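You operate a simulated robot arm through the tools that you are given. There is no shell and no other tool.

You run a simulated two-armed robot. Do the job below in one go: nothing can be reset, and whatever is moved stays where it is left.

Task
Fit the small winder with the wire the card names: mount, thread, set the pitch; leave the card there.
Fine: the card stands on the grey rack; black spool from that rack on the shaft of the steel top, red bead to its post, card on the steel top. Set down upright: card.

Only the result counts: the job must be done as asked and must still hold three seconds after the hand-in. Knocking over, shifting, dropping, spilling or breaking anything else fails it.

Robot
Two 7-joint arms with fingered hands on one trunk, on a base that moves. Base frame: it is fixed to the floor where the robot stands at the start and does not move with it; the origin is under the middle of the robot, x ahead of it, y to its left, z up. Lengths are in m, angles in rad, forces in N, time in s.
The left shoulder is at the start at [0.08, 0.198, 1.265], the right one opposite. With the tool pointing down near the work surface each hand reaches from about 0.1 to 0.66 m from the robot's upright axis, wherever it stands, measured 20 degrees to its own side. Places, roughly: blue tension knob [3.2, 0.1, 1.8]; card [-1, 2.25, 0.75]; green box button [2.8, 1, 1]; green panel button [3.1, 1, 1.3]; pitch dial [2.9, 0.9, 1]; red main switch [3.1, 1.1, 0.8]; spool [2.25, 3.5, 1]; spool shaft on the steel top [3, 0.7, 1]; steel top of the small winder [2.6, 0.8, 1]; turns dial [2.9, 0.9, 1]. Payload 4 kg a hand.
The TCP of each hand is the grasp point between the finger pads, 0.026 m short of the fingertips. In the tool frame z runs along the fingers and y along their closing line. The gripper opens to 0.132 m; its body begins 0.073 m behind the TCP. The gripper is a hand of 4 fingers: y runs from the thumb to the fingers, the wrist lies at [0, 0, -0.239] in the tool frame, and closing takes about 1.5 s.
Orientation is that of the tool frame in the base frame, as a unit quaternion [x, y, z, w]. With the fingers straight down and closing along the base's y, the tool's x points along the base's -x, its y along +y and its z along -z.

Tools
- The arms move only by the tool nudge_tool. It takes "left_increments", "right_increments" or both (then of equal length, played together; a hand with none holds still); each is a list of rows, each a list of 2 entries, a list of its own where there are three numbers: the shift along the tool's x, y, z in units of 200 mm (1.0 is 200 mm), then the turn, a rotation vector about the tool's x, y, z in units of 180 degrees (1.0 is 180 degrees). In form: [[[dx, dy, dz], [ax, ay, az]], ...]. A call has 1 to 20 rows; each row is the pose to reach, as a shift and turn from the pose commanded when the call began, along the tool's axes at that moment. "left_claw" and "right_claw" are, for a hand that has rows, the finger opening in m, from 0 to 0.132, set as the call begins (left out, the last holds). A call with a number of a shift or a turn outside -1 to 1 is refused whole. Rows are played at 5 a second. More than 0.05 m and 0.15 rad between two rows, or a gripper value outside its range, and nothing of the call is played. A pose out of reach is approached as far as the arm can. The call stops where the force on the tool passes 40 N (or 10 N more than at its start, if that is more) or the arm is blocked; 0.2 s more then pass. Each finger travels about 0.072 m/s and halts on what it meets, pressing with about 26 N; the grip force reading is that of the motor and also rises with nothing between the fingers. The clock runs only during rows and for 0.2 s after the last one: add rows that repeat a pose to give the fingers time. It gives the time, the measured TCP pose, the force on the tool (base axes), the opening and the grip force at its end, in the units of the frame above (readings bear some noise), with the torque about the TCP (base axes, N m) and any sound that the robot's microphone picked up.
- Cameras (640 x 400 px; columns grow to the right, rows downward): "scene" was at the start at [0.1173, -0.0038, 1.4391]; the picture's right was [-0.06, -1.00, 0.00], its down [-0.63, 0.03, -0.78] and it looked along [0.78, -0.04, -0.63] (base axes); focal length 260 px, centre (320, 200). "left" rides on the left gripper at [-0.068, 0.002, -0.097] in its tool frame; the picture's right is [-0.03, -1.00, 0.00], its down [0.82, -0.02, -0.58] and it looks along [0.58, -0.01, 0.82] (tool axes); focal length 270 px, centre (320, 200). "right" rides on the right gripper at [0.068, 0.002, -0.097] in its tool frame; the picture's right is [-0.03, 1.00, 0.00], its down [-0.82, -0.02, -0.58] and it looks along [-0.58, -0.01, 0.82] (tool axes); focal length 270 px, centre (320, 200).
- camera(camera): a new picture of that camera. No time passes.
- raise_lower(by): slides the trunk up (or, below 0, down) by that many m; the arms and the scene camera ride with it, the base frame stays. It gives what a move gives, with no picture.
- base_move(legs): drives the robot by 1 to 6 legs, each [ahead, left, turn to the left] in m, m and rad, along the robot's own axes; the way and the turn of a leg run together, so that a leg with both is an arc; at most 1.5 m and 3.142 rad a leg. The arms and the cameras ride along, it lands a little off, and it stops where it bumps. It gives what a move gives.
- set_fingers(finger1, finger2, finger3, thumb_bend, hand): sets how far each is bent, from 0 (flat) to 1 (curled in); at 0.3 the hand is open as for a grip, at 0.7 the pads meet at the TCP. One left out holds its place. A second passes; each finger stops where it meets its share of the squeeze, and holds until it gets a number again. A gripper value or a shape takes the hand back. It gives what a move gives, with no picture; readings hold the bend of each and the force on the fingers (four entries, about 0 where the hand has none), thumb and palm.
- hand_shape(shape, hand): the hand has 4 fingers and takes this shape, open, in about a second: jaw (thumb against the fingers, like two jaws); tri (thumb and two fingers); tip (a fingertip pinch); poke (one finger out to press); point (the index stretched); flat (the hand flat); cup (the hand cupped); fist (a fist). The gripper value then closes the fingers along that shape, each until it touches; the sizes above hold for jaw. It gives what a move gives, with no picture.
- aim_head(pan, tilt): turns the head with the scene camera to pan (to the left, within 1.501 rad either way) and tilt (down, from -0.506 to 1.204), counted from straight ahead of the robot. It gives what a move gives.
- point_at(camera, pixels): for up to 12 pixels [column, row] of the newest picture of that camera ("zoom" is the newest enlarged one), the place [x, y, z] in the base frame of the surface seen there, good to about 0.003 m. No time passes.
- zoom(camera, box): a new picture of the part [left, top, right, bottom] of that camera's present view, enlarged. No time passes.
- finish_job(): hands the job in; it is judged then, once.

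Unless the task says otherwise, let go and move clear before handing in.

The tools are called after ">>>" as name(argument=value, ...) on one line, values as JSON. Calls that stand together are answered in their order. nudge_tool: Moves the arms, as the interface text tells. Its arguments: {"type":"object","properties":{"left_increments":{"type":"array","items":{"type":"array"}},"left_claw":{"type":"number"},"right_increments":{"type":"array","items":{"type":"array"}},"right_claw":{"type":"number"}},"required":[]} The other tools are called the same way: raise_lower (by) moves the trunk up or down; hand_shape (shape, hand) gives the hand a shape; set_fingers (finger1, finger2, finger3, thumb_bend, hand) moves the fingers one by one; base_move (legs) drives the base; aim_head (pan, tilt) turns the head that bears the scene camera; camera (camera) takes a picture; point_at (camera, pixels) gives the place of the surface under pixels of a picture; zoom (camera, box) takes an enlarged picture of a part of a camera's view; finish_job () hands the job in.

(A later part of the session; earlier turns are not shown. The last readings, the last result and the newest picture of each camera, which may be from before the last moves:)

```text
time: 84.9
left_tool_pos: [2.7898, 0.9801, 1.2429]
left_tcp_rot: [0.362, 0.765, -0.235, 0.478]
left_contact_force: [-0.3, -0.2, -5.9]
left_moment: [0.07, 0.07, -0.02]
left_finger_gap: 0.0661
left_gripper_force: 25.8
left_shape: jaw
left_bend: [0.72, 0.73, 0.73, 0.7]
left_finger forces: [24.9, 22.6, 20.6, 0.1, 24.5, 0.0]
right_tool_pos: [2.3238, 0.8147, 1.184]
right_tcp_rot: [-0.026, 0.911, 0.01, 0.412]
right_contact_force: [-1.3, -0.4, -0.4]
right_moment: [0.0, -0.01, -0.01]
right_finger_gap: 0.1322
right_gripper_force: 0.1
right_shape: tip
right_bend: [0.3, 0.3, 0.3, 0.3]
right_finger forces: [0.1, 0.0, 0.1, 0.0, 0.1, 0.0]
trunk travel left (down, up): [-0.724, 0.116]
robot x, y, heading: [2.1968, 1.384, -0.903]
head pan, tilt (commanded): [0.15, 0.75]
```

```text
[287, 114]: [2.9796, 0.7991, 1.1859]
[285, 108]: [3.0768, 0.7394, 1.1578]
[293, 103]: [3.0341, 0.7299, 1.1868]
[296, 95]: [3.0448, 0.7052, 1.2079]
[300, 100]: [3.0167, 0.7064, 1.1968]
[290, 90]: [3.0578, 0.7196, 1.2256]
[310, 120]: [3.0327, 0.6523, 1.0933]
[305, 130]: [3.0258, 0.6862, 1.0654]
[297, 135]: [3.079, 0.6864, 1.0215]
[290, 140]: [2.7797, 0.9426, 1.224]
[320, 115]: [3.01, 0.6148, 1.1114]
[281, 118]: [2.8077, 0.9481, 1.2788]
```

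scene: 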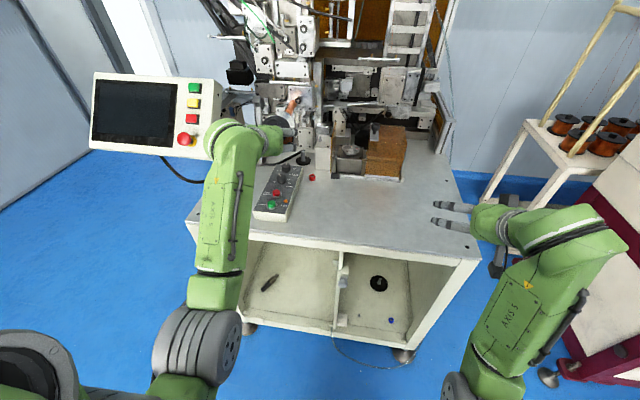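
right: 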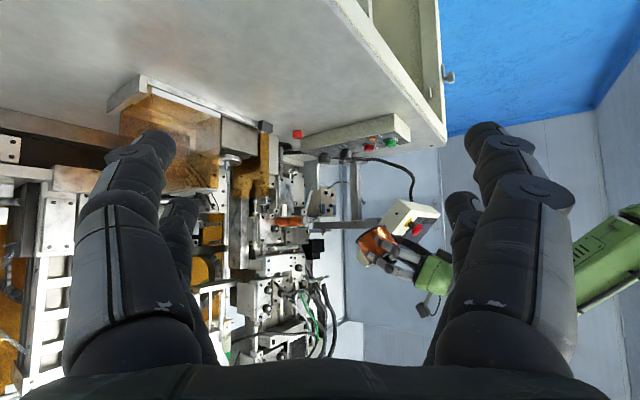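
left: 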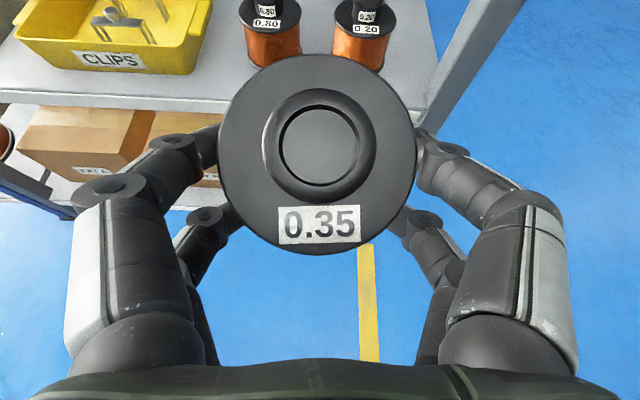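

A copper tube sticks out above the shaft (end at u≈2.84, v≈-1.195, z≈1.19), so a vertical hand won't fit either; a tilted pinch on the hub is needed. I test how the "tip" shape closes on the right hand.

>>> nudge_tool(right_increments=[[[0, 0, 0], [0, 0, 0]], [[0, 0, 0], [0, 0, 0]], [[0, 0, 0], [0, 0, 0]], [[0, 0, 0], [0, 0, 0]]], right_claw=0.03)

>>> camera(camera="right")

>>> zoom(camera="scene", box=[400, 180, 560, 290])

```text
time: 85.9
left_tool_pos: [2.7902, 0.9807, 1.2427]
left_tcp_rot: [0.362, 0.765, -0.234, 0.479]
left_contact_force: [0.1, -0.7, -5.9]
left_moment: [0.14, 0.07, 0.03]
left_finger_gap: 0.0657
left_gripper_force: 25.6
left_shape: jaw
left_bend: [0.72, 0.73, 0.73, 0.7]
left_finger forces: [25.0, 22.5, 20.6, 0.0, 24.5, 0.0]
right_tool_pos: [2.3246, 0.8166, 1.1846]
right_tcp_rot: [-0.027, 0.911, 0.01, 0.412]
right_contact_force: [0.8, 0.1, 0.8]
right_moment: [0.0, -0.01, -0.01]
right_finger_gap: 0.0304
right_gripper_force: 0.1
right_shape: tip
right_bend: [0.73, 0.73, 0.73, 0.7]
right_finger forces: [0.0, 0.0, 0.0, 0.0, 0.0, 0.1]
trunk travel left (down, up): [-0.724, 0.116]
robot x, y, heading: [2.1959, 1.3827, -0.905]
head pan, tilt (commanded): [0.15, 0.75]
```

```text
taken
```

right: 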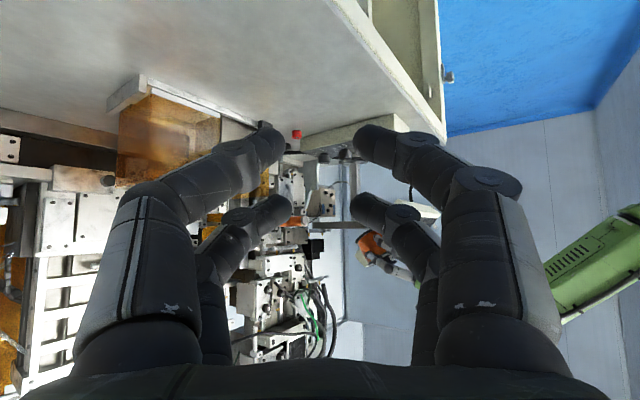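

```text
3.64 times, centred on (480, 235) of scene
```

zoom: 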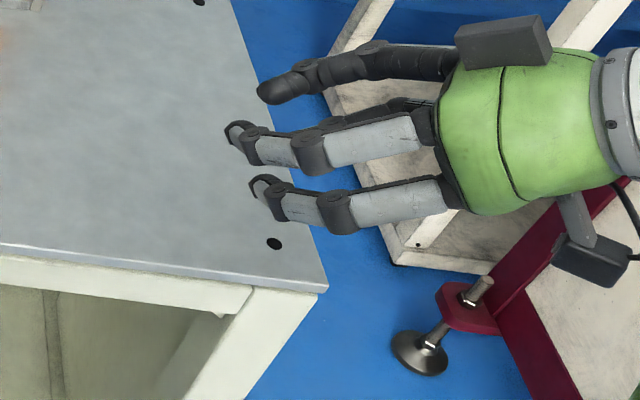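

In "tip" all four digits still close, two per side. I try the individual finger control on the right hand to see which digit is which.

>>> set_fingers(hand="right", finger1=0.0, finger2=0.7, finger3=1.0, thumb_bend=0.7)

>>> camera(camera="right")

>>> zoom(camera="scene", box=[400, 180, 560, 290])

```text
time: 86.9
left_tool_pos: [2.7904, 0.9805, 1.242]
left_tcp_rot: [0.362, 0.765, -0.235, 0.478]
left_contact_force: [0.8, -0.3, -5.9]
left_moment: [0.1, 0.06, -0.03]
left_finger_gap: 0.0659
left_gripper_force: 26.3
left_shape: jaw
left_bend: [0.72, 0.73, 0.73, 0.7]
left_finger forces: [25.0, 22.5, 20.6, 0.1, 24.4, 0.0]
right_tool_pos: [2.3246, 0.8153, 1.1856]
right_tcp_rot: [-0.027, 0.911, 0.01, 0.412]
right_contact_force: [0.2, 0.1, -0.3]
right_moment: [0.02, 0.01, -0.02]
right_finger_gap: 0.098
right_gripper_force: 0.0
right_shape: fingers
right_bend: [0.0, 0.69, 1.0, 0.7]
right_finger forces: [0.0, 0.0, 0.0, 0.0, 0.0, 0.1]
trunk travel left (down, up): [-0.724, 0.116]
robot x, y, heading: [2.193, 1.3863, -0.907]
head pan, tilt (commanded): [0.15, 0.75]
```

```text
taken
```

right: 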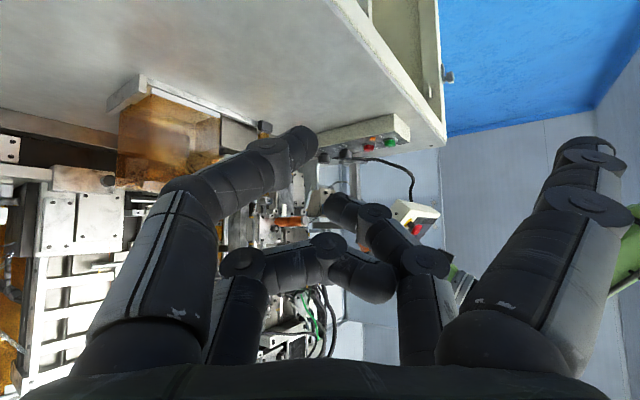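

```text
3.64 times, centred on (480, 235) of scene
```

zoom: 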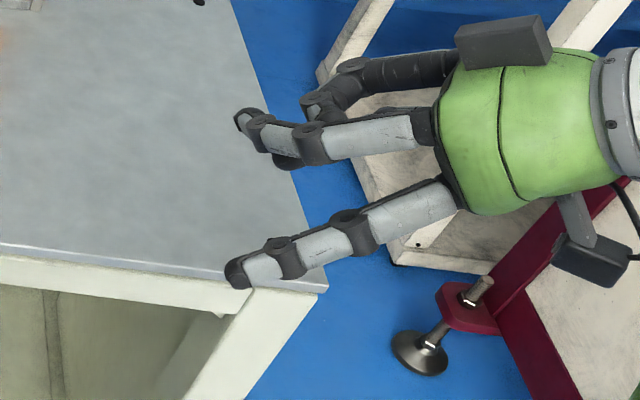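

The digits are now clear: on the right hand finger1 (+y) and thumb (−y) sit on the camera side, finger2 (+y) and finger3 (−y) on the other. I measure where the straight and curled digits lie.

>>> point_at(camera="right", pixels=[[370, 278], [325, 245], [240, 262], [232, 300], [590, 150], [590, 200], [300, 145], [270, 150], [180, 200], [345, 205], [375, 215], [425, 262]])

```text
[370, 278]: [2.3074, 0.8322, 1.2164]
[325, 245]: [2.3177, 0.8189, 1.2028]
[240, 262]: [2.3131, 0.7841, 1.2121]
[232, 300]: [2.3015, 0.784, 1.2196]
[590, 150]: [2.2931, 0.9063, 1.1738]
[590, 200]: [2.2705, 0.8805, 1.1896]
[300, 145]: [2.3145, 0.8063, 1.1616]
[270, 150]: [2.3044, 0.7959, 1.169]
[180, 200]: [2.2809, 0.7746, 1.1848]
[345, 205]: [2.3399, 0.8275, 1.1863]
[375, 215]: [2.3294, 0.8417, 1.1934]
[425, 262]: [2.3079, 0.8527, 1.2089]
```

Curled digits fold inward near the palm, so a two-digit pinch on the hub is possible. Plan: set the spool upright on free steel to the right of the dial box, then pinch its hub with the right hand. I bring the left hand over that spot while turning the spool upright.

>>> nudge_tool(left_increments=[[[0.088, -0.103, 0.09], [0, 0.027, 0]], [[0.176, -0.207, 0.18], [0, 0.055, 0]], [[0.264, -0.31, 0.27], [0, 0.082, 0]], [[0.351, -0.413, 0.36], [0, 0.109, 0]], [[0.439, -0.517, 0.449], [0, 0.137, 0]], [[0.527, -0.62, 0.539], [0, 0.164, 0]]])

>>> camera(camera="left")

>>> aim_head(pan=0.05, tilt=0.85)

>>> camera(camera="scene")

```text
time: 88.3
left_tool_pos: [2.7251, 0.8599, 1.1009]
left_tcp_rot: [0.411, 0.861, -0.134, 0.268]
left_contact_force: [-0.5, -0.8, -6.0]
left_moment: [0.07, 0.05, 0.01]
left_finger_gap: 0.0656
left_gripper_force: 25.7
left_shape: jaw
left_bend: [0.72, 0.73, 0.73, 0.7]
left_finger forces: [25.1, 22.1, 20.4, 0.0, 24.5, 0.0]
right_tool_pos: [2.3239, 0.8144, 1.1835]
right_tcp_rot: [-0.026, 0.911, 0.01, 0.413]
right_contact_force: [-0.6, -0.8, 0.2]
right_moment: [0.01, 0.02, 0.02]
right_finger_gap: 0.0975
right_gripper_force: 0.2
right_shape: fingers
right_bend: [0.0, 0.69, 1.0, 0.7]
right_finger forces: [0.0, 0.0, 0.1, 0.1, 0.1, 0.0]
trunk travel left (down, up): [-0.724, 0.116]
robot x, y, heading: [2.1966, 1.3852, -0.902]
head pan, tilt (commanded): [0.15, 0.75]
```

```text
taken
```

left: 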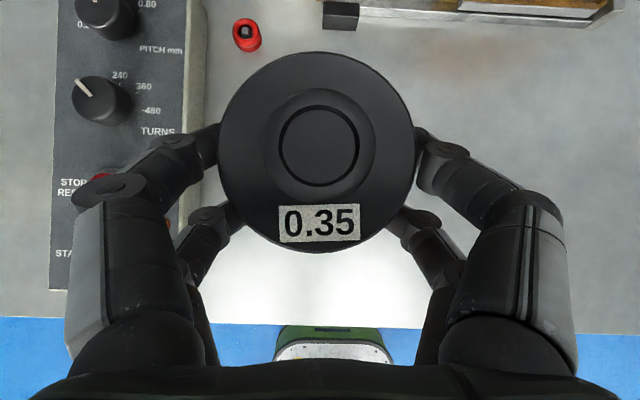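

```text
time: 89.0
left_tool_pos: [2.7247, 0.861, 1.1028]
left_tcp_rot: [0.409, 0.862, -0.135, 0.268]
left_contact_force: [-0.2, -0.3, -6.0]
left_moment: [0.09, 0.1, -0.01]
left_finger_gap: 0.0658
left_gripper_force: 26.0
left_shape: jaw
left_bend: [0.72, 0.73, 0.73, 0.7]
left_finger forces: [25.2, 22.2, 20.3, 0.0, 24.6, 0.0]
right_tool_pos: [2.3243, 0.815, 1.1841]
right_tcp_rot: [-0.027, 0.91, 0.011, 0.413]
right_contact_force: [0.2, -1.0, -0.7]
right_moment: [0.0, 0.01, -0.01]
right_finger_gap: 0.0978
right_gripper_force: 0.1
right_shape: fingers
right_bend: [0.0, 0.69, 1.0, 0.7]
right_finger forces: [0.0, 0.0, 0.0, 0.0, 0.1, 0.0]
trunk travel left (down, up): [-0.724, 0.116]
robot x, y, heading: [2.1958, 1.3849, -0.902]
head pan, tilt (commanded): [0.051, 0.85]
```

```text
taken
```

scene: 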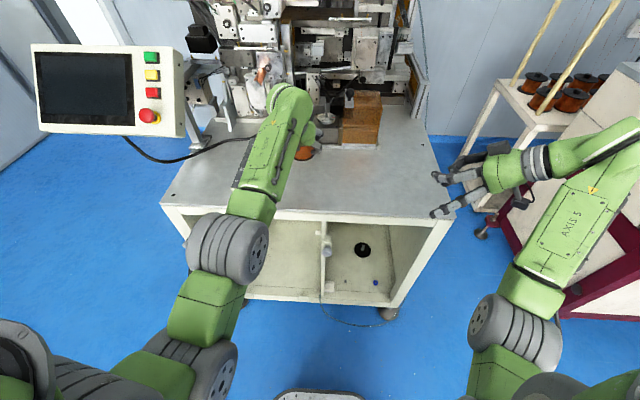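

The hand is over the set-down spot (u≈2.68, v≈-0.99) with the spool upright and free steel below. I lower it to just above the surface.

>>> nudge_tool(left_increments=[[[0.091, 0, 0.13], [0, 0, 0]], [[0.182, 0, 0.26], [0, 0, 0]], [[0.273, 0, 0.389], [0, 0, 0]], [[0.287, 0, 0.41], [0, 0, 0]]])

>>> zoom(camera="scene", box=[240, 90, 400, 210])

```text
time: 90.0
left_tool_pos: [2.7238, 0.8615, 1.0027]
left_tcp_rot: [0.41, 0.861, -0.135, 0.268]
left_contact_force: [-0.3, 0.2, -6.1]
left_moment: [0.09, 0.06, -0.01]
left_finger_gap: 0.0654
left_gripper_force: 25.6
left_shape: jaw
left_bend: [0.72, 0.73, 0.73, 0.7]
left_finger forces: [25.2, 22.1, 20.3, 0.0, 24.5, 0.1]
right_tool_pos: [2.3252, 0.815, 1.1849]
right_tcp_rot: [-0.026, 0.911, 0.01, 0.412]
right_contact_force: [0.4, -0.5, -0.2]
right_moment: [0.01, 0.0, 0.0]
right_finger_gap: 0.0978
right_gripper_force: 0.0
right_shape: fingers
right_bend: [0.0, 0.69, 1.0, 0.7]
right_finger forces: [0.1, 0.0, 0.1, 0.0, 0.0, 0.0]
trunk travel left (down, up): [-0.724, 0.116]
robot x, y, heading: [2.1956, 1.3837, -0.901]
head pan, tilt (commanded): [0.051, 0.85]
```

```text
3.33 times, centred on (320, 150) of scene
```

zoom: 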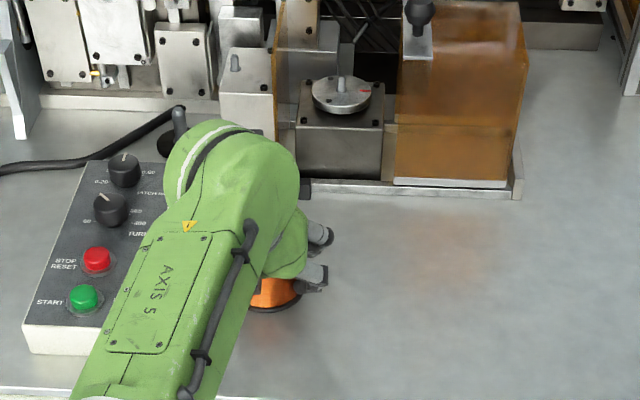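

Still hanging free (−6.1 N) at z 1.003; I lower in 2 mm steps to contact.

>>> nudge_tool(left_increments=[[[0.0057, 0, 0.0082], [0, 0, 0]], [[0.0115, 0, 0.0164], [0, 0, 0]], [[0.0172, 0, 0.0246], [0, 0, 0]]])

```text
time: 90.8
left_tool_pos: [2.7233, 0.8598, 1.0004]
left_tcp_rot: [0.41, 0.86, -0.137, 0.27]
left_contact_force: [3.6, -1.6, 3.9]
left_moment: [0.17, 0.02, -0.02]
left_finger_gap: 0.0656
left_gripper_force: 26.1
left_shape: jaw
left_bend: [0.72, 0.73, 0.73, 0.7]
left_finger forces: [26.4, 23.0, 21.2, 0.1, 24.1, 0.1]
right_tool_pos: [2.3239, 0.8163, 1.1853]
right_tcp_rot: [-0.027, 0.911, 0.009, 0.412]
right_contact_force: [0.1, -0.1, 0.2]
right_moment: [0.01, 0.03, 0.02]
right_finger_gap: 0.0978
right_gripper_force: 0.0
right_shape: fingers
right_bend: [0.0, 0.69, 1.0, 0.7]
right_finger forces: [0.0, 0.0, 0.0, 0.1, 0.0, 0.0]
trunk travel left (down, up): [-0.724, 0.116]
robot x, y, heading: [2.1948, 1.384, -0.902]
head pan, tilt (commanded): [0.051, 0.85]
```

The force changed to +3.9 N, so the spool stands on the steel. I open the hand and then retreat up and back along the tool axis.

>>> nudge_tool(left_increments=[[[0, 0, 0], [0, 0, 0]], [[0, 0, 0], [0, 0, 0]], [[0, 0, 0], [0, 0, 0]], [[0, 0, 0], [0, 0, 0]], [[0, 0, 0], [0, 0, 0]]], left_claw=0.132)

>>> camera(camera="left")

```text
time: 92.0
left_tool_pos: [2.722, 0.8611, 0.9968]
left_tcp_rot: [0.41, 0.861, -0.135, 0.268]
left_contact_force: [-0.4, -0.8, 0.9]
left_moment: [0.0, 0.02, 0.0]
left_finger_gap: 0.1319
left_gripper_force: 0.1
left_shape: jaw
left_bend: [0.3, 0.3, 0.3, 0.3]
left_finger forces: [0.0, 0.0, 0.0, 0.1, 0.1, 0.0]
right_tool_pos: [2.3244, 0.8159, 1.1845]
right_tcp_rot: [-0.027, 0.911, 0.009, 0.412]
right_contact_force: [-1.0, 0.4, 0.0]
right_moment: [-0.01, 0.01, 0.01]
right_finger_gap: 0.0977
right_gripper_force: 0.1
right_shape: fingers
right_bend: [0.0, 0.69, 1.0, 0.7]
right_finger forces: [0.0, 0.1, 0.1, 0.0, 0.0, 0.0]
trunk travel left (down, up): [-0.724, 0.116]
robot x, y, heading: [2.1963, 1.3834, -0.908]
head pan, tilt (commanded): [0.051, 0.85]
```

```text
taken
```

left: 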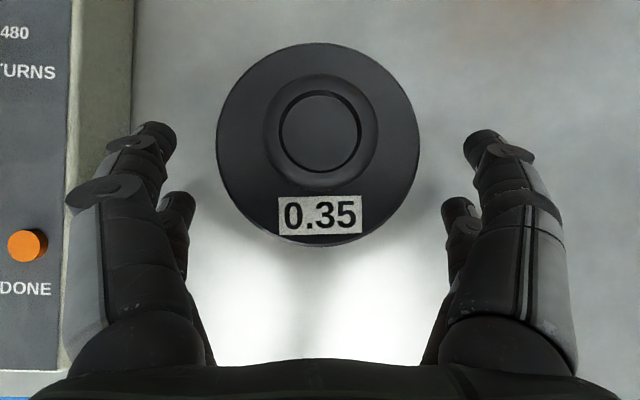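

The spool stands upright between the open digits. I retreat the left hand back along its axis.

>>> nudge_tool(left_increments=[[[0, 0, -0.2], [0, 0, 0]], [[0, 0, -0.4], [0, 0, 0]], [[0, 0, -0.6], [0, 0, 0]], [[0, 0.1, -0.75], [0, 0, 0]], [[0, 0.25, -0.85], [0, 0, 0]], [[0, 0.4, -0.95], [0, 0, 0]]])

>>> camera(camera="scene")

>>> camera(camera="left")

```text
time: 93.4
left_tool_pos: [2.7199, 0.9983, 1.1528]
left_tcp_rot: [0.409, 0.862, -0.134, 0.268]
left_contact_force: [0.9, 0.3, -0.1]
left_moment: [-0.01, -0.03, -0.01]
left_finger_gap: 0.1318
left_gripper_force: 0.1
left_shape: jaw
left_bend: [0.3, 0.3, 0.3, 0.3]
left_finger forces: [0.0, 0.0, 0.1, 0.0, 0.1, 0.0]
right_tool_pos: [2.3224, 0.8162, 1.1855]
right_tcp_rot: [-0.027, 0.911, 0.009, 0.412]
right_contact_force: [-0.2, -0.1, 0.5]
right_moment: [0.02, 0.03, 0.02]
right_finger_gap: 0.0977
right_gripper_force: 0.0
right_shape: fingers
right_bend: [0.0, 0.69, 1.0, 0.7]
right_finger forces: [0.1, 0.1, 0.0, 0.0, 0.1, 0.0]
trunk travel left (down, up): [-0.724, 0.116]
robot x, y, heading: [2.1951, 1.3865, -0.907]
head pan, tilt (commanded): [0.051, 0.85]
```

```text
taken
```

scene: 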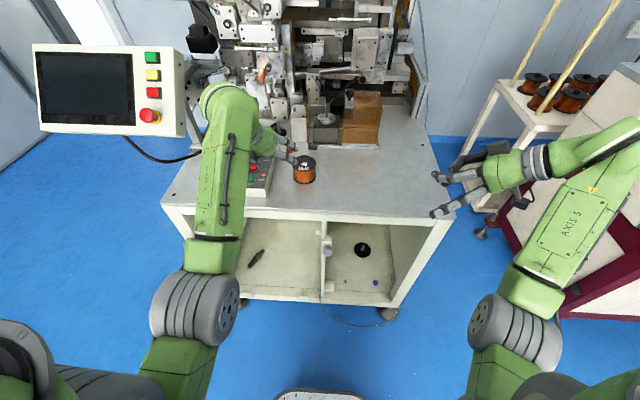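

```text
taken
```

left: 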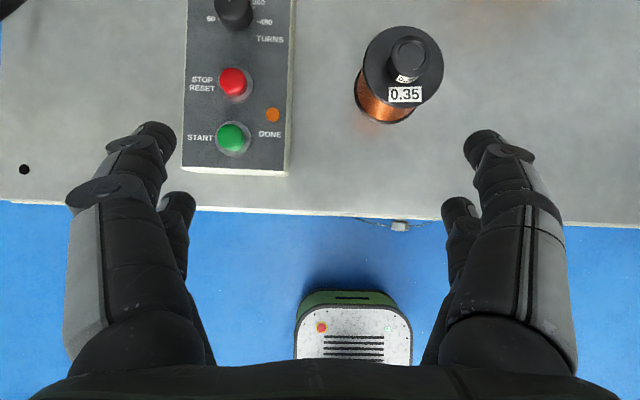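

The spool now stands free at (405,75 in the left view). The right hand will do the pinch, so I fold the left arm out to the left, beyond the cabinet's end and below the operator panel.

>>> nudge_tool(left_increments=[[[0.158, 0.138, -0.1], [0, 0, 0]], [[0.316, 0.276, -0.12], [0, 0, 0]], [[0.474, 0.414, -0.12], [0, 0, 0]], [[0.632, 0.552, -0.11], [0, 0, 0]], [[0.789, 0.69, -0.095], [0, 0, 0]]])

>>> nudge_tool(left_increments=[[[0.158, 0.138, -0.019], [0, 0, 0]], [[0.316, 0.276, -0.038], [0, 0, 0]], [[0.474, 0.414, -0.057], [0, 0, 0]], [[0.632, 0.552, -0.076], [0, 0, 0]], [[0.789, 0.69, -0.095], [0, 0, 0]]])

```text
time: 94.6
left_tool_pos: [2.7407, 1.1833, 1.0898]
left_tcp_rot: [0.417, 0.853, -0.139, 0.282]
left_contact_force: [-0.6, 0.1, 0.3]
left_moment: [-0.07, -0.03, 0.02]
left_finger_gap: 0.1317
left_gripper_force: 0.0
left_shape: jaw
left_bend: [0.3, 0.3, 0.3, 0.3]
left_finger forces: [0.0, 0.0, 0.0, 0.0, 0.1, 0.1]
right_tool_pos: [2.3231, 0.8178, 1.1845]
right_tcp_rot: [-0.027, 0.911, 0.009, 0.412]
right_contact_force: [-0.1, -1.0, -0.3]
right_moment: [-0.01, -0.04, 0.01]
right_finger_gap: 0.0979
right_gripper_force: 0.1
right_shape: fingers
right_bend: [0.0, 0.69, 1.0, 0.7]
right_finger forces: [0.0, 0.0, 0.0, 0.0, 0.0, 0.0]
trunk travel left (down, up): [-0.724, 0.116]
robot x, y, heading: [2.1961, 1.3875, -0.907]
head pan, tilt (commanded): [0.051, 0.85]
```

```text
time: 95.2
left_tool_pos: [2.7401, 1.1733, 1.134]
left_tcp_rot: [0.491, 0.785, -0.154, 0.346]
left_contact_force: [-0.7, 0.1, 0.1]
left_moment: [-0.01, -0.01, 0.03]
left_finger_gap: 0.132
left_gripper_force: 0.2
left_shape: jaw
left_bend: [0.3, 0.3, 0.3, 0.3]
left_finger forces: [0.0, 0.1, 0.0, 0.1, 0.0, 0.1]
right_tool_pos: [2.324, 0.8164, 1.187]
right_tcp_rot: [-0.027, 0.911, 0.009, 0.412]
right_contact_force: [-0.9, 0.7, 0.2]
right_moment: [-0.03, 0.0, 0.0]
right_finger_gap: 0.0978
right_gripper_force: 0.2
right_shape: fingers
right_bend: [0.0, 0.69, 1.0, 0.7]
right_finger forces: [0.0, 0.1, 0.0, 0.0, 0.1, 0.0]
trunk travel left (down, up): [-0.724, 0.116]
robot x, y, heading: [2.1962, 1.3884, -0.905]
head pan, tilt (commanded): [0.051, 0.85]
stopped in row 2 (left hand): the arm was blocked; the commanded pose is now the measured one
```

The second half of the folding got blocked and twisted the hand a little, so folding further is not possible. I change plan: a shallow (15°) pinch with the left hand's lower digit pair clears the tube, block and knobs; I first bring the left hand forward again and level it.

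>>> nudge_tool(left_increments=[[[-0.122, -0.161, 0.06], [-0.0109, -0.0332, -0.0137]], [[-0.244, -0.323, 0.12], [-0.0219, -0.0665, -0.0273]], [[-0.366, -0.484, 0.18], [-0.0328, -0.0997, -0.041]], [[-0.488, -0.646, 0.24], [-0.0438, -0.133, -0.0546]], [[-0.61, -0.807, 0.3], [-0.0547, -0.1662, -0.0683]]])

>>> camera(camera="left")

>>> camera(camera="scene")

```text
time: 95.8
left_tool_pos: [2.7907, 1.1734, 1.1868]
left_tcp_rot: [0.342, 0.791, -0.148, 0.486]
left_contact_force: [0.0, 0.0, 0.0]
left_moment: [-0.02, -0.04, 0.02]
left_finger_gap: 0.1318
left_gripper_force: 0.1
left_shape: jaw
left_bend: [0.3, 0.3, 0.3, 0.3]
left_finger forces: [0.0, 0.0, 0.1, 0.0, 0.0, 0.0]
right_tool_pos: [2.3239, 0.8166, 1.1862]
right_tcp_rot: [-0.027, 0.91, 0.01, 0.413]
right_contact_force: [0.5, -0.1, -0.5]
right_moment: [0.01, -0.01, 0.0]
right_finger_gap: 0.0981
right_gripper_force: 0.1
right_shape: fingers
right_bend: [0.0, 0.69, 1.0, 0.7]
right_finger forces: [0.0, 0.0, 0.1, 0.0, 0.0, 0.0]
trunk travel left (down, up): [-0.724, 0.116]
robot x, y, heading: [2.1947, 1.385, -0.904]
head pan, tilt (commanded): [0.051, 0.85]
stopped in row 2 (left hand): the arm was blocked; the commanded pose is now the measured one
```

```text
taken
```

left: 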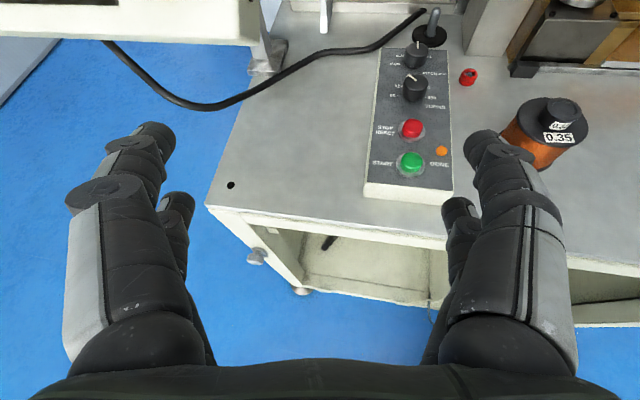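

```text
taken
```

scene: 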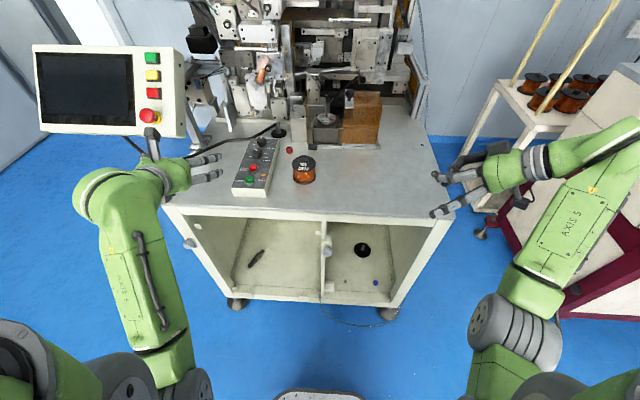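

The left hand is now turned well to view everything: dial box, red bead (468,77), shaft (430,35) and spool (548,130). I continue bringing the hand toward the spool side in small rows.

>>> nudge_tool(left_increments=[[[-0.008, -0.165, 0.02], [0.005, -0.013, -0.0035]], [[-0.016, -0.33, 0.04], [0.01, -0.026, -0.007]], [[-0.024, -0.495, 0.06], [0.016, -0.04, -0.0106]], [[-0.032, -0.66, 0.083], [0.021, -0.053, -0.014]], [[-0.04, -0.825, 0.104], [0.026, -0.066, -0.0177]], [[-0.048, -0.99, 0.124], [0.0312, -0.0796, -0.0212]]])

>>> camera(camera="scene")

```text
time: 96.5
left_tool_pos: [2.8146, 1.1848, 1.2154]
left_tcp_rot: [0.251, 0.78, -0.139, 0.556]
left_contact_force: [-0.1, 0.1, -0.1]
left_moment: [0.01, 0.02, -0.02]
left_finger_gap: 0.132
left_gripper_force: 0.0
left_shape: jaw
left_bend: [0.3, 0.3, 0.3, 0.3]
left_finger forces: [0.0, 0.1, 0.0, 0.1, 0.0, 0.0]
right_tool_pos: [2.3243, 0.8165, 1.1861]
right_tcp_rot: [-0.027, 0.911, 0.01, 0.412]
right_contact_force: [0.2, 0.0, -0.4]
right_moment: [-0.03, 0.0, 0.03]
right_finger_gap: 0.0979
right_gripper_force: 0.1
right_shape: fingers
right_bend: [0.0, 0.69, 1.0, 0.7]
right_finger forces: [0.1, 0.0, 0.0, 0.1, 0.1, 0.0]
trunk travel left (down, up): [-0.724, 0.116]
robot x, y, heading: [2.1944, 1.3864, -0.901]
head pan, tilt (commanded): [0.051, 0.85]
stopped in row 3 (left hand): the arm was blocked; the commanded pose is now the measured one
```

```text
taken
```

scene: 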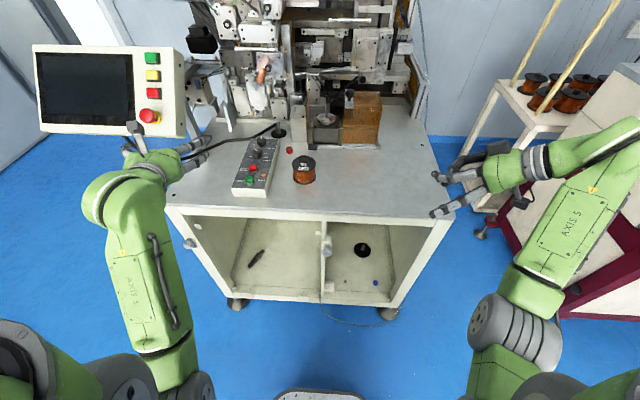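

The arm is folded too tightly (wrist only ~0.29 m from the shoulder) so its motion goes astray. I extend the hand forward and to the right, without turning, to get it out of that limit.

>>> nudge_tool(left_increments=[[[-0.036, -0.08, 0.1], [0, 0, 0]], [[-0.072, -0.2, 0.2], [0, 0, 0]], [[-0.108, -0.35, 0.26], [0, 0, 0]], [[-0.144, -0.5, 0.32], [0, 0, 0]], [[-0.18, -0.663, 0.372], [0, 0, 0]]])

>>> camera(camera="scene")

```text
time: 97.7
left_tool_pos: [2.8108, 1.0277, 1.2081]
left_tcp_rot: [0.251, 0.783, -0.136, 0.552]
left_contact_force: [-0.2, -0.5, -0.5]
left_moment: [0.0, 0.02, 0.02]
left_finger_gap: 0.1319
left_gripper_force: 0.1
left_shape: jaw
left_bend: [0.3, 0.3, 0.3, 0.3]
left_finger forces: [0.0, 0.0, 0.0, 0.0, 0.0, 0.0]
right_tool_pos: [2.3238, 0.8151, 1.1834]
right_tcp_rot: [-0.027, 0.911, 0.01, 0.412]
right_contact_force: [-0.1, -0.3, -0.7]
right_moment: [0.04, -0.01, 0.0]
right_finger_gap: 0.0979
right_gripper_force: 0.1
right_shape: fingers
right_bend: [0.0, 0.69, 1.0, 0.7]
right_finger forces: [0.0, 0.0, 0.1, 0.1, 0.0, 0.1]
trunk travel left (down, up): [-0.724, 0.116]
robot x, y, heading: [2.1954, 1.3878, -0.91]
head pan, tilt (commanded): [0.051, 0.85]
```

```text
taken
```

scene: 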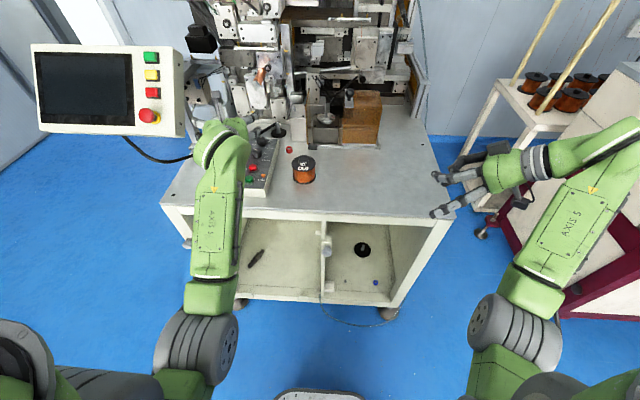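

Tracking is exact again. I now turn the hand to the shallow 15° pose and move it over toward the spool.

>>> nudge_tool(left_increments=[[[0.067, -0.141, -0.038], [0.0163, -0.0068, 0.001]], [[0.134, -0.283, -0.076], [0.0326, -0.0136, 0.002]], [[0.2, -0.424, -0.114], [0.0489, -0.0203, 0.003]], [[0.267, -0.566, -0.152], [0.0652, -0.0271, 0.004]], [[0.334, -0.707, -0.19], [0.0815, -0.0339, 0.0048]]])

>>> camera(camera="left")

```text
time: 98.8
left_tool_pos: [2.6847, 0.9456, 1.1501]
left_tcp_rot: [0.317, 0.727, -0.245, 0.558]
left_contact_force: [0.3, 0.3, 0.3]
left_moment: [0.06, -0.01, 0.0]
left_finger_gap: 0.132
left_gripper_force: 0.0
left_shape: jaw
left_bend: [0.3, 0.3, 0.3, 0.3]
left_finger forces: [0.0, 0.0, 0.0, 0.0, 0.0, 0.0]
right_tool_pos: [2.3234, 0.8158, 1.1852]
right_tcp_rot: [-0.026, 0.91, 0.01, 0.413]
right_contact_force: [0.3, 0.3, 0.4]
right_moment: [0.0, 0.02, 0.0]
right_finger_gap: 0.0979
right_gripper_force: 0.1
right_shape: fingers
right_bend: [0.0, 0.69, 1.0, 0.7]
right_finger forces: [0.0, 0.0, 0.0, 0.0, 0.0, 0.0]
trunk travel left (down, up): [-0.724, 0.116]
robot x, y, heading: [2.1946, 1.3871, -0.905]
head pan, tilt (commanded): [0.051, 0.85]
```

```text
taken
```

left: 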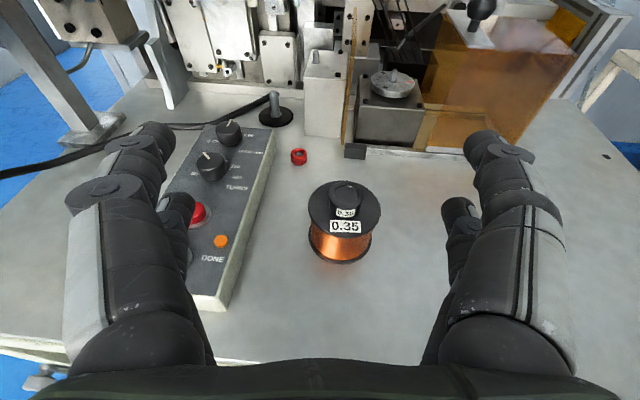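

The left camera gives a fine view: spool (345,205), bead (298,156), shaft (274,105), block and dowel (318,60), dials (228,130),(210,165). I measure the key points.

>>> point_at(camera="left", pixels=[[309, 205], [381, 205], [345, 183], [330, 195], [362, 195], [345, 226], [298, 150], [298, 160], [291, 156], [306, 156], [274, 95], [274, 115]])

>>> zoom(camera="left", box=[180, 40, 400, 180])

>>> point_at(camera="left", pixels=[[318, 55], [318, 62], [306, 85], [345, 88], [306, 133], [345, 137], [230, 122], [228, 130], [210, 155], [275, 122], [258, 117], [294, 117]])

```text
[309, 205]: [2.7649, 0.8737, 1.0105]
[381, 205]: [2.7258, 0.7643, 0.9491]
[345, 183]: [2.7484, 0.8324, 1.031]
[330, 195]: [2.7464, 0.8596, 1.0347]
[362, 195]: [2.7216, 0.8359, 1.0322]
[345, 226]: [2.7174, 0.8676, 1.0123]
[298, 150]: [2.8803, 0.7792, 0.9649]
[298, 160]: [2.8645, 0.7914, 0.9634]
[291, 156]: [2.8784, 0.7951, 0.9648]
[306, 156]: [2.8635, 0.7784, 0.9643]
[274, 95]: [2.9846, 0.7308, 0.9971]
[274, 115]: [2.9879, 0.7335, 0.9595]
```

```text
2.86 times, centred on (290, 110) of left
```

zoom: 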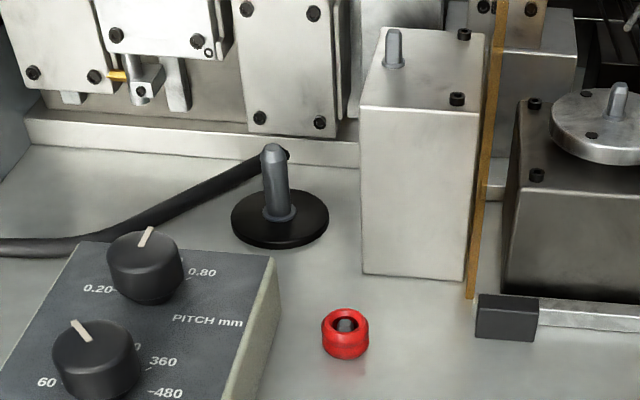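

```text
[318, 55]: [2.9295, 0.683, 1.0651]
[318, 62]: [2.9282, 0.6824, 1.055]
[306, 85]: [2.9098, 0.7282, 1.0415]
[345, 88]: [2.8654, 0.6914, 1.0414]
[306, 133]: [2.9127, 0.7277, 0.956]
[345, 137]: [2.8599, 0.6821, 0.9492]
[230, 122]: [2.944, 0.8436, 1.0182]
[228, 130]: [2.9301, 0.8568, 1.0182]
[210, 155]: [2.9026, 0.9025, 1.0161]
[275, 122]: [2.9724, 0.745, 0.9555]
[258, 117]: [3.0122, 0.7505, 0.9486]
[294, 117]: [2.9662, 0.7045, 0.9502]
```

The knob tops are at z 1.018 and the shaft centre at about (2.991,0.730). I zoom on the spool to fix its exact position for the pinch.

>>> zoom(camera="left", box=[295, 165, 395, 275])

>>> point_at(camera="zoom", pixels=[[320, 80], [320, 110], [265, 95], [378, 95], [325, 65], [210, 150], [440, 150], [325, 235], [330, 360], [320, 140], [220, 300], [430, 300]])

```text
3.64 times, centred on (345, 220) of left
```

zoom: 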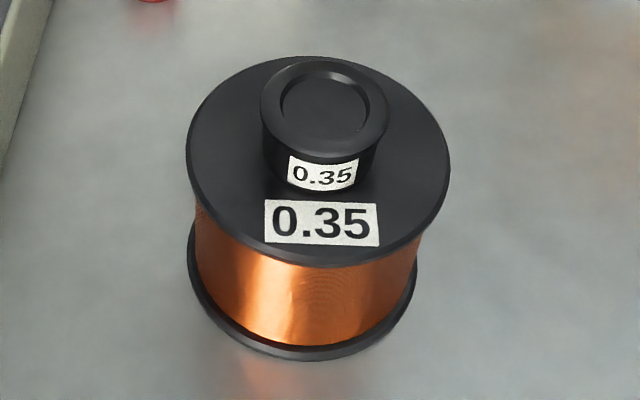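

```text
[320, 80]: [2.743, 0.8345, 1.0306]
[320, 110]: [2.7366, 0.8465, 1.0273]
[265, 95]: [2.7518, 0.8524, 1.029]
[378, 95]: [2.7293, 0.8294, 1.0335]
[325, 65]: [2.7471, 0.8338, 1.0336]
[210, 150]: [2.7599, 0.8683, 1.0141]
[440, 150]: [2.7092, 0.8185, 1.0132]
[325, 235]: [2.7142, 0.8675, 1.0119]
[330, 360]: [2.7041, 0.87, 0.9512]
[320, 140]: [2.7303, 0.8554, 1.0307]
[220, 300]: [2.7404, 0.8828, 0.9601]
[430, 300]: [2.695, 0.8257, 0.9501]
```

The spool axis is at about (2.735,0.843), flange top 1.012, hub top 1.031, and the hand points 15° down as wanted. I drive 0.12 m ahead to put the spool in comfortable reach (hand passes 0.1 m above it).

>>> base_move(legs=[[0.12, 0, 0]])

>>> camera(camera="left")

```text
time: 100.1
left_tool_pos: [2.7551, 0.8557, 1.1537]
left_tcp_rot: [0.319, 0.725, -0.247, 0.558]
left_contact_force: [0.8, -0.5, 0.2]
left_moment: [0.04, 0.01, 0.02]
left_finger_gap: 0.1318
left_gripper_force: 0.0
left_shape: jaw
left_bend: [0.3, 0.3, 0.3, 0.3]
left_finger forces: [0.0, 0.1, 0.0, 0.0, 0.0, 0.0]
right_tool_pos: [2.3932, 0.7247, 1.1871]
right_tcp_rot: [-0.026, 0.91, 0.008, 0.413]
right_contact_force: [0.7, 1.3, 0.6]
right_moment: [-0.03, -0.02, 0.03]
right_finger_gap: 0.098
right_gripper_force: 0.0
right_shape: fingers
right_bend: [0.0, 0.69, 1.0, 0.7]
right_finger forces: [0.0, 0.0, 0.0, 0.0, 0.1, 0.0]
trunk travel left (down, up): [-0.724, 0.116]
robot x, y, heading: [2.2673, 1.2915, -0.908]
head pan, tilt (commanded): [0.051, 0.85]
```

```text
taken
```

left: 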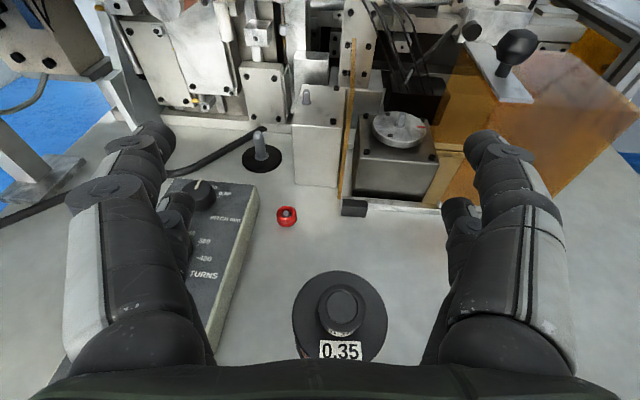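

The hub is at (341,310) in the left view; I measure it from this angle for the final pinch position.

>>> point_at(camera="left", pixels=[[341, 300], [341, 310], [322, 308], [360, 308], [341, 288], [341, 325], [294, 312], [386, 312], [341, 274], [285, 213], [260, 140], [306, 92]])

>>> zoom(camera="left", box=[270, 260, 410, 370])

```text
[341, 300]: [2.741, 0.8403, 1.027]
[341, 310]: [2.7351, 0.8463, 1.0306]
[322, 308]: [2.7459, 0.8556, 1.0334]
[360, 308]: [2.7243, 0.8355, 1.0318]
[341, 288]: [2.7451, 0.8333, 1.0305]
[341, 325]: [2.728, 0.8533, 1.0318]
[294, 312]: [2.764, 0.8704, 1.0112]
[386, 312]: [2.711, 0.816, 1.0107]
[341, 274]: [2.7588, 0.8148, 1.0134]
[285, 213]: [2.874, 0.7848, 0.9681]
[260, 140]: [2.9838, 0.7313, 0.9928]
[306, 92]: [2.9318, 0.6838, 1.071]
```

```text
3.64 times, centred on (340, 315) of left
```

zoom: 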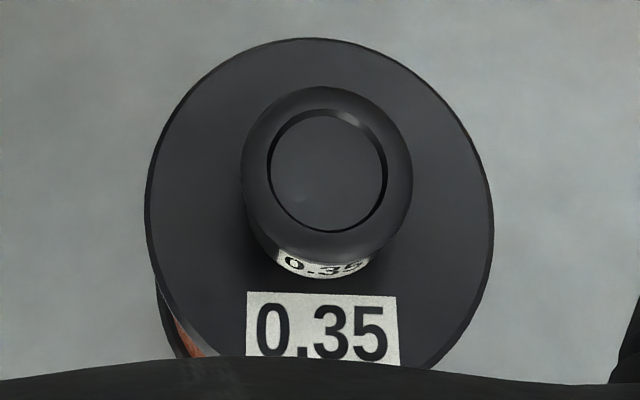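

The hub axis is (2.736,0.844). I narrow the opening to 0.065 and lower the hand so its lower digit pair straddles the hub just above the flange.

>>> nudge_tool(left_increments=[[[0.103, -0.108, 0.005], [0, 0, 0]], [[0.248, -0.108, 0.0435], [0, 0, 0]], [[0.393, -0.108, 0.082], [0, 0, 0]], [[0.49, -0.108, 0.108], [0, 0, 0]]], left_claw=0.065)

>>> camera(camera="left")

>>> zoom(camera="scene", box=[230, 110, 390, 230])

```text
time: 101.1
left_tool_pos: [2.7379, 0.8427, 1.051]
left_tcp_rot: [0.318, 0.726, -0.246, 0.558]
left_contact_force: [-0.7, -1.2, -1.0]
left_moment: [0.02, 0.03, 0.01]
left_finger_gap: 0.0656
left_gripper_force: 0.0
left_shape: jaw
left_bend: [0.73, 0.73, 0.73, 0.7]
left_finger forces: [0.1, 0.1, 0.0, 0.0, 0.0, 0.0]
right_tool_pos: [2.3959, 0.7225, 1.186]
right_tcp_rot: [-0.026, 0.911, 0.009, 0.412]
right_contact_force: [0.1, 0.5, 0.1]
right_moment: [-0.01, -0.04, 0.0]
right_finger_gap: 0.0982
right_gripper_force: 0.2
right_shape: fingers
right_bend: [0.0, 0.69, 1.0, 0.7]
right_finger forces: [0.0, 0.0, 0.1, 0.0, 0.1, 0.1]
trunk travel left (down, up): [-0.724, 0.116]
robot x, y, heading: [2.2681, 1.2943, -0.906]
head pan, tilt (commanded): [0.051, 0.85]
```

```text
taken
```

left: 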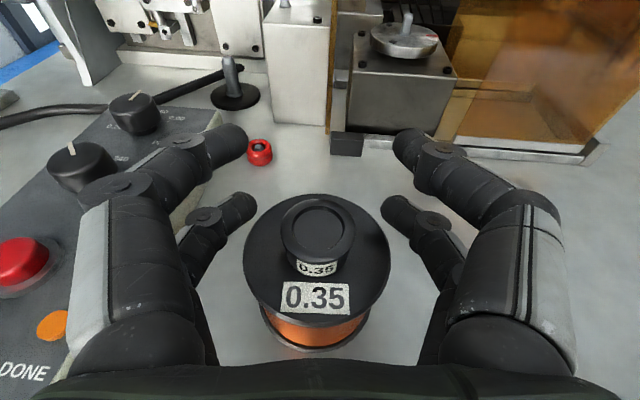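

```text
3.33 times, centred on (310, 170) of scene
```

zoom: 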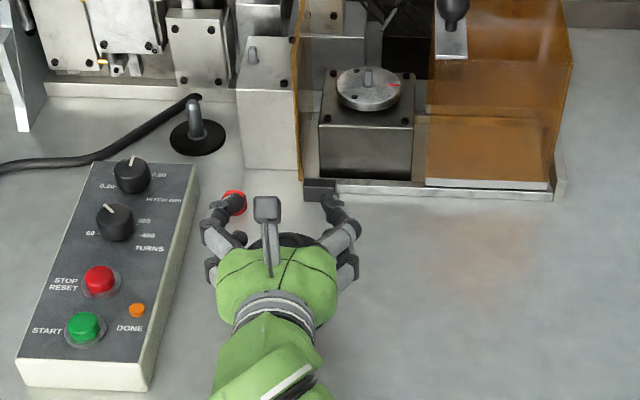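

The lower digits straddle the hub (tips at (245,205) and (390,205), hub at (318,230)). I lower the last 6 mm and close fully, so the lower pair pinches the hub.

>>> nudge_tool(left_increments=[[[0.033, 0, 0], [0, 0, 0]]])

>>> nudge_tool(left_increments=[[[0, 0, 0], [0, 0, 0]], [[0, 0, 0], [0, 0, 0]], [[0, 0, 0], [0, 0, 0]], [[0, 0, 0], [0, 0, 0]], [[0, 0, 0], [0, 0, 0]], [[0, 0, 0], [0, 0, 0]]], left_claw=0.0)

>>> camera(camera="left")

```text
time: 101.5
left_tool_pos: [2.7377, 0.8451, 1.0435]
left_tcp_rot: [0.318, 0.727, -0.246, 0.556]
left_contact_force: [-0.1, 0.4, 0.0]
left_moment: [-0.04, -0.03, 0.02]
left_finger_gap: 0.0655
left_gripper_force: 0.0
left_shape: jaw
left_bend: [0.73, 0.73, 0.73, 0.7]
left_finger forces: [0.0, 0.0, 0.0, 0.1, 0.1, 0.0]
right_tool_pos: [2.3944, 0.7226, 1.1849]
right_tcp_rot: [-0.026, 0.911, 0.01, 0.412]
right_contact_force: [-0.3, 0.1, -0.5]
right_moment: [0.02, 0.0, -0.03]
right_finger_gap: 0.098
right_gripper_force: 0.1
right_shape: fingers
right_bend: [0.0, 0.69, 1.0, 0.7]
right_finger forces: [0.0, 0.1, 0.0, 0.1, 0.2, 0.0]
trunk travel left (down, up): [-0.724, 0.116]
robot x, y, heading: [2.2698, 1.2933, -0.911]
head pan, tilt (commanded): [0.051, 0.85]
```

```text
time: 102.9
left_tool_pos: [2.737, 0.8437, 1.044]
left_tcp_rot: [0.318, 0.727, -0.246, 0.556]
left_contact_force: [0.2, -0.4, 0.9]
left_moment: [0.03, 0.0, 0.0]
left_finger_gap: 0.0
left_gripper_force: 26.1
left_shape: jaw
left_bend: [0.61, 0.75, 0.75, 0.7]
left_finger forces: [0.0, 0.1, 0.1, 0.1, 0.1, 0.0]
right_tool_pos: [2.394, 0.7238, 1.1858]
right_tcp_rot: [-0.025, 0.911, 0.009, 0.412]
right_contact_force: [-0.5, -0.4, 0.2]
right_moment: [0.01, -0.02, -0.02]
right_finger_gap: 0.098
right_gripper_force: 0.1
right_shape: fingers
right_bend: [0.0, 0.69, 1.0, 0.7]
right_finger forces: [0.0, 0.0, 0.0, 0.0, 0.0, 0.1]
trunk travel left (down, up): [-0.724, 0.116]
robot x, y, heading: [2.2661, 1.2953, -0.904]
head pan, tilt (commanded): [0.051, 0.85]
```

```text
taken
```

left: 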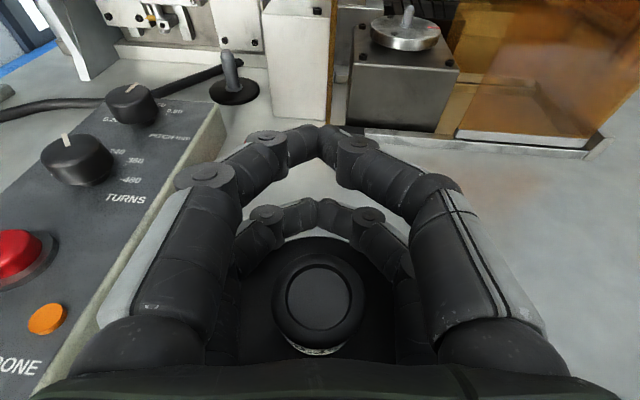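

The digits closed in front of the hub and slid the spool back toward the palm (hub now at (320,300), still upright): the fingertips hook inward and meet about 0.017 m ahead of the TCP. I open again and re-measure the spool.

>>> nudge_tool(left_increments=[[[0, 0, 0], [0, 0, 0]], [[0, 0, 0], [0, 0, 0]], [[0, 0, 0], [0, 0, 0]], [[0, 0, 0], [0, 0, 0]]], left_claw=0.08)

>>> camera(camera="left")

>>> zoom(camera="scene", box=[230, 110, 390, 230])

```text
time: 103.9
left_tool_pos: [2.7382, 0.844, 1.0441]
left_tcp_rot: [0.319, 0.727, -0.246, 0.556]
left_contact_force: [0.5, -0.3, 0.0]
left_moment: [0.0, -0.01, 0.01]
left_finger_gap: 0.0797
left_gripper_force: 0.1
left_shape: jaw
left_bend: [0.71, 0.71, 0.71, 0.7]
left_finger forces: [0.1, 0.0, 0.0, 0.0, 0.1, 0.0]
right_tool_pos: [2.395, 0.7231, 1.1854]
right_tcp_rot: [-0.025, 0.911, 0.008, 0.412]
right_contact_force: [0.3, 0.2, 0.5]
right_moment: [0.01, -0.03, 0.03]
right_finger_gap: 0.0978
right_gripper_force: 0.1
right_shape: fingers
right_bend: [0.0, 0.69, 1.0, 0.7]
right_finger forces: [0.0, 0.1, 0.0, 0.0, 0.0, 0.0]
trunk travel left (down, up): [-0.724, 0.116]
robot x, y, heading: [2.2637, 1.2962, -0.901]
head pan, tilt (commanded): [0.051, 0.85]
```

```text
taken
```

left: 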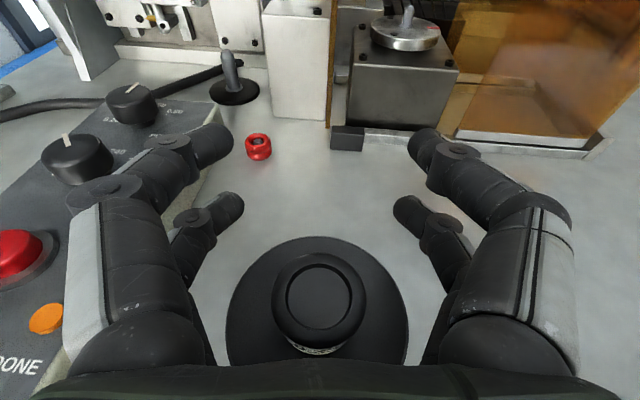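

```text
3.33 times, centred on (310, 170) of scene
```

zoom: 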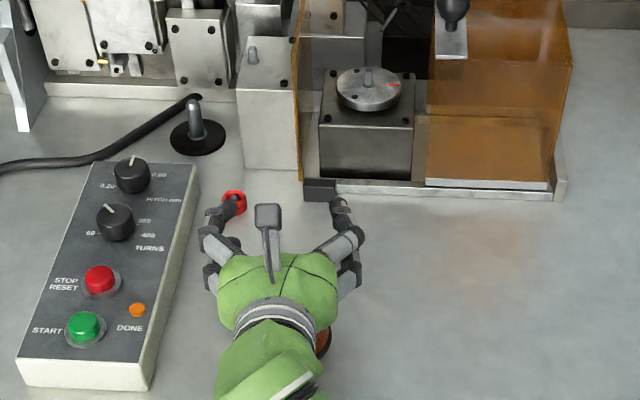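

The spool still stands upright, now nearer to the palm (hub at (319,300)). I measure it again.

>>> point_at(camera="left", pixels=[[319, 300], [275, 297], [365, 297], [319, 255], [319, 338], [228, 310], [408, 310], [319, 238], [240, 203], [395, 210], [225, 135], [415, 145]])

```text
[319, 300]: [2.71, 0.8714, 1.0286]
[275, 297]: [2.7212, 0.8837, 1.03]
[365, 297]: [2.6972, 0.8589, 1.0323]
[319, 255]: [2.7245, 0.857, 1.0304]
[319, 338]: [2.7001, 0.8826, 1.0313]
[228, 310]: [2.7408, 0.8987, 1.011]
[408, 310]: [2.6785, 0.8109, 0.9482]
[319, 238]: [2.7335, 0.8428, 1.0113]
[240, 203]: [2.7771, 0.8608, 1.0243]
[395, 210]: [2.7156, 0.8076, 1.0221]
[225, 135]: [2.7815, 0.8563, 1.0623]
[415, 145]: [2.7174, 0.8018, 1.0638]
```

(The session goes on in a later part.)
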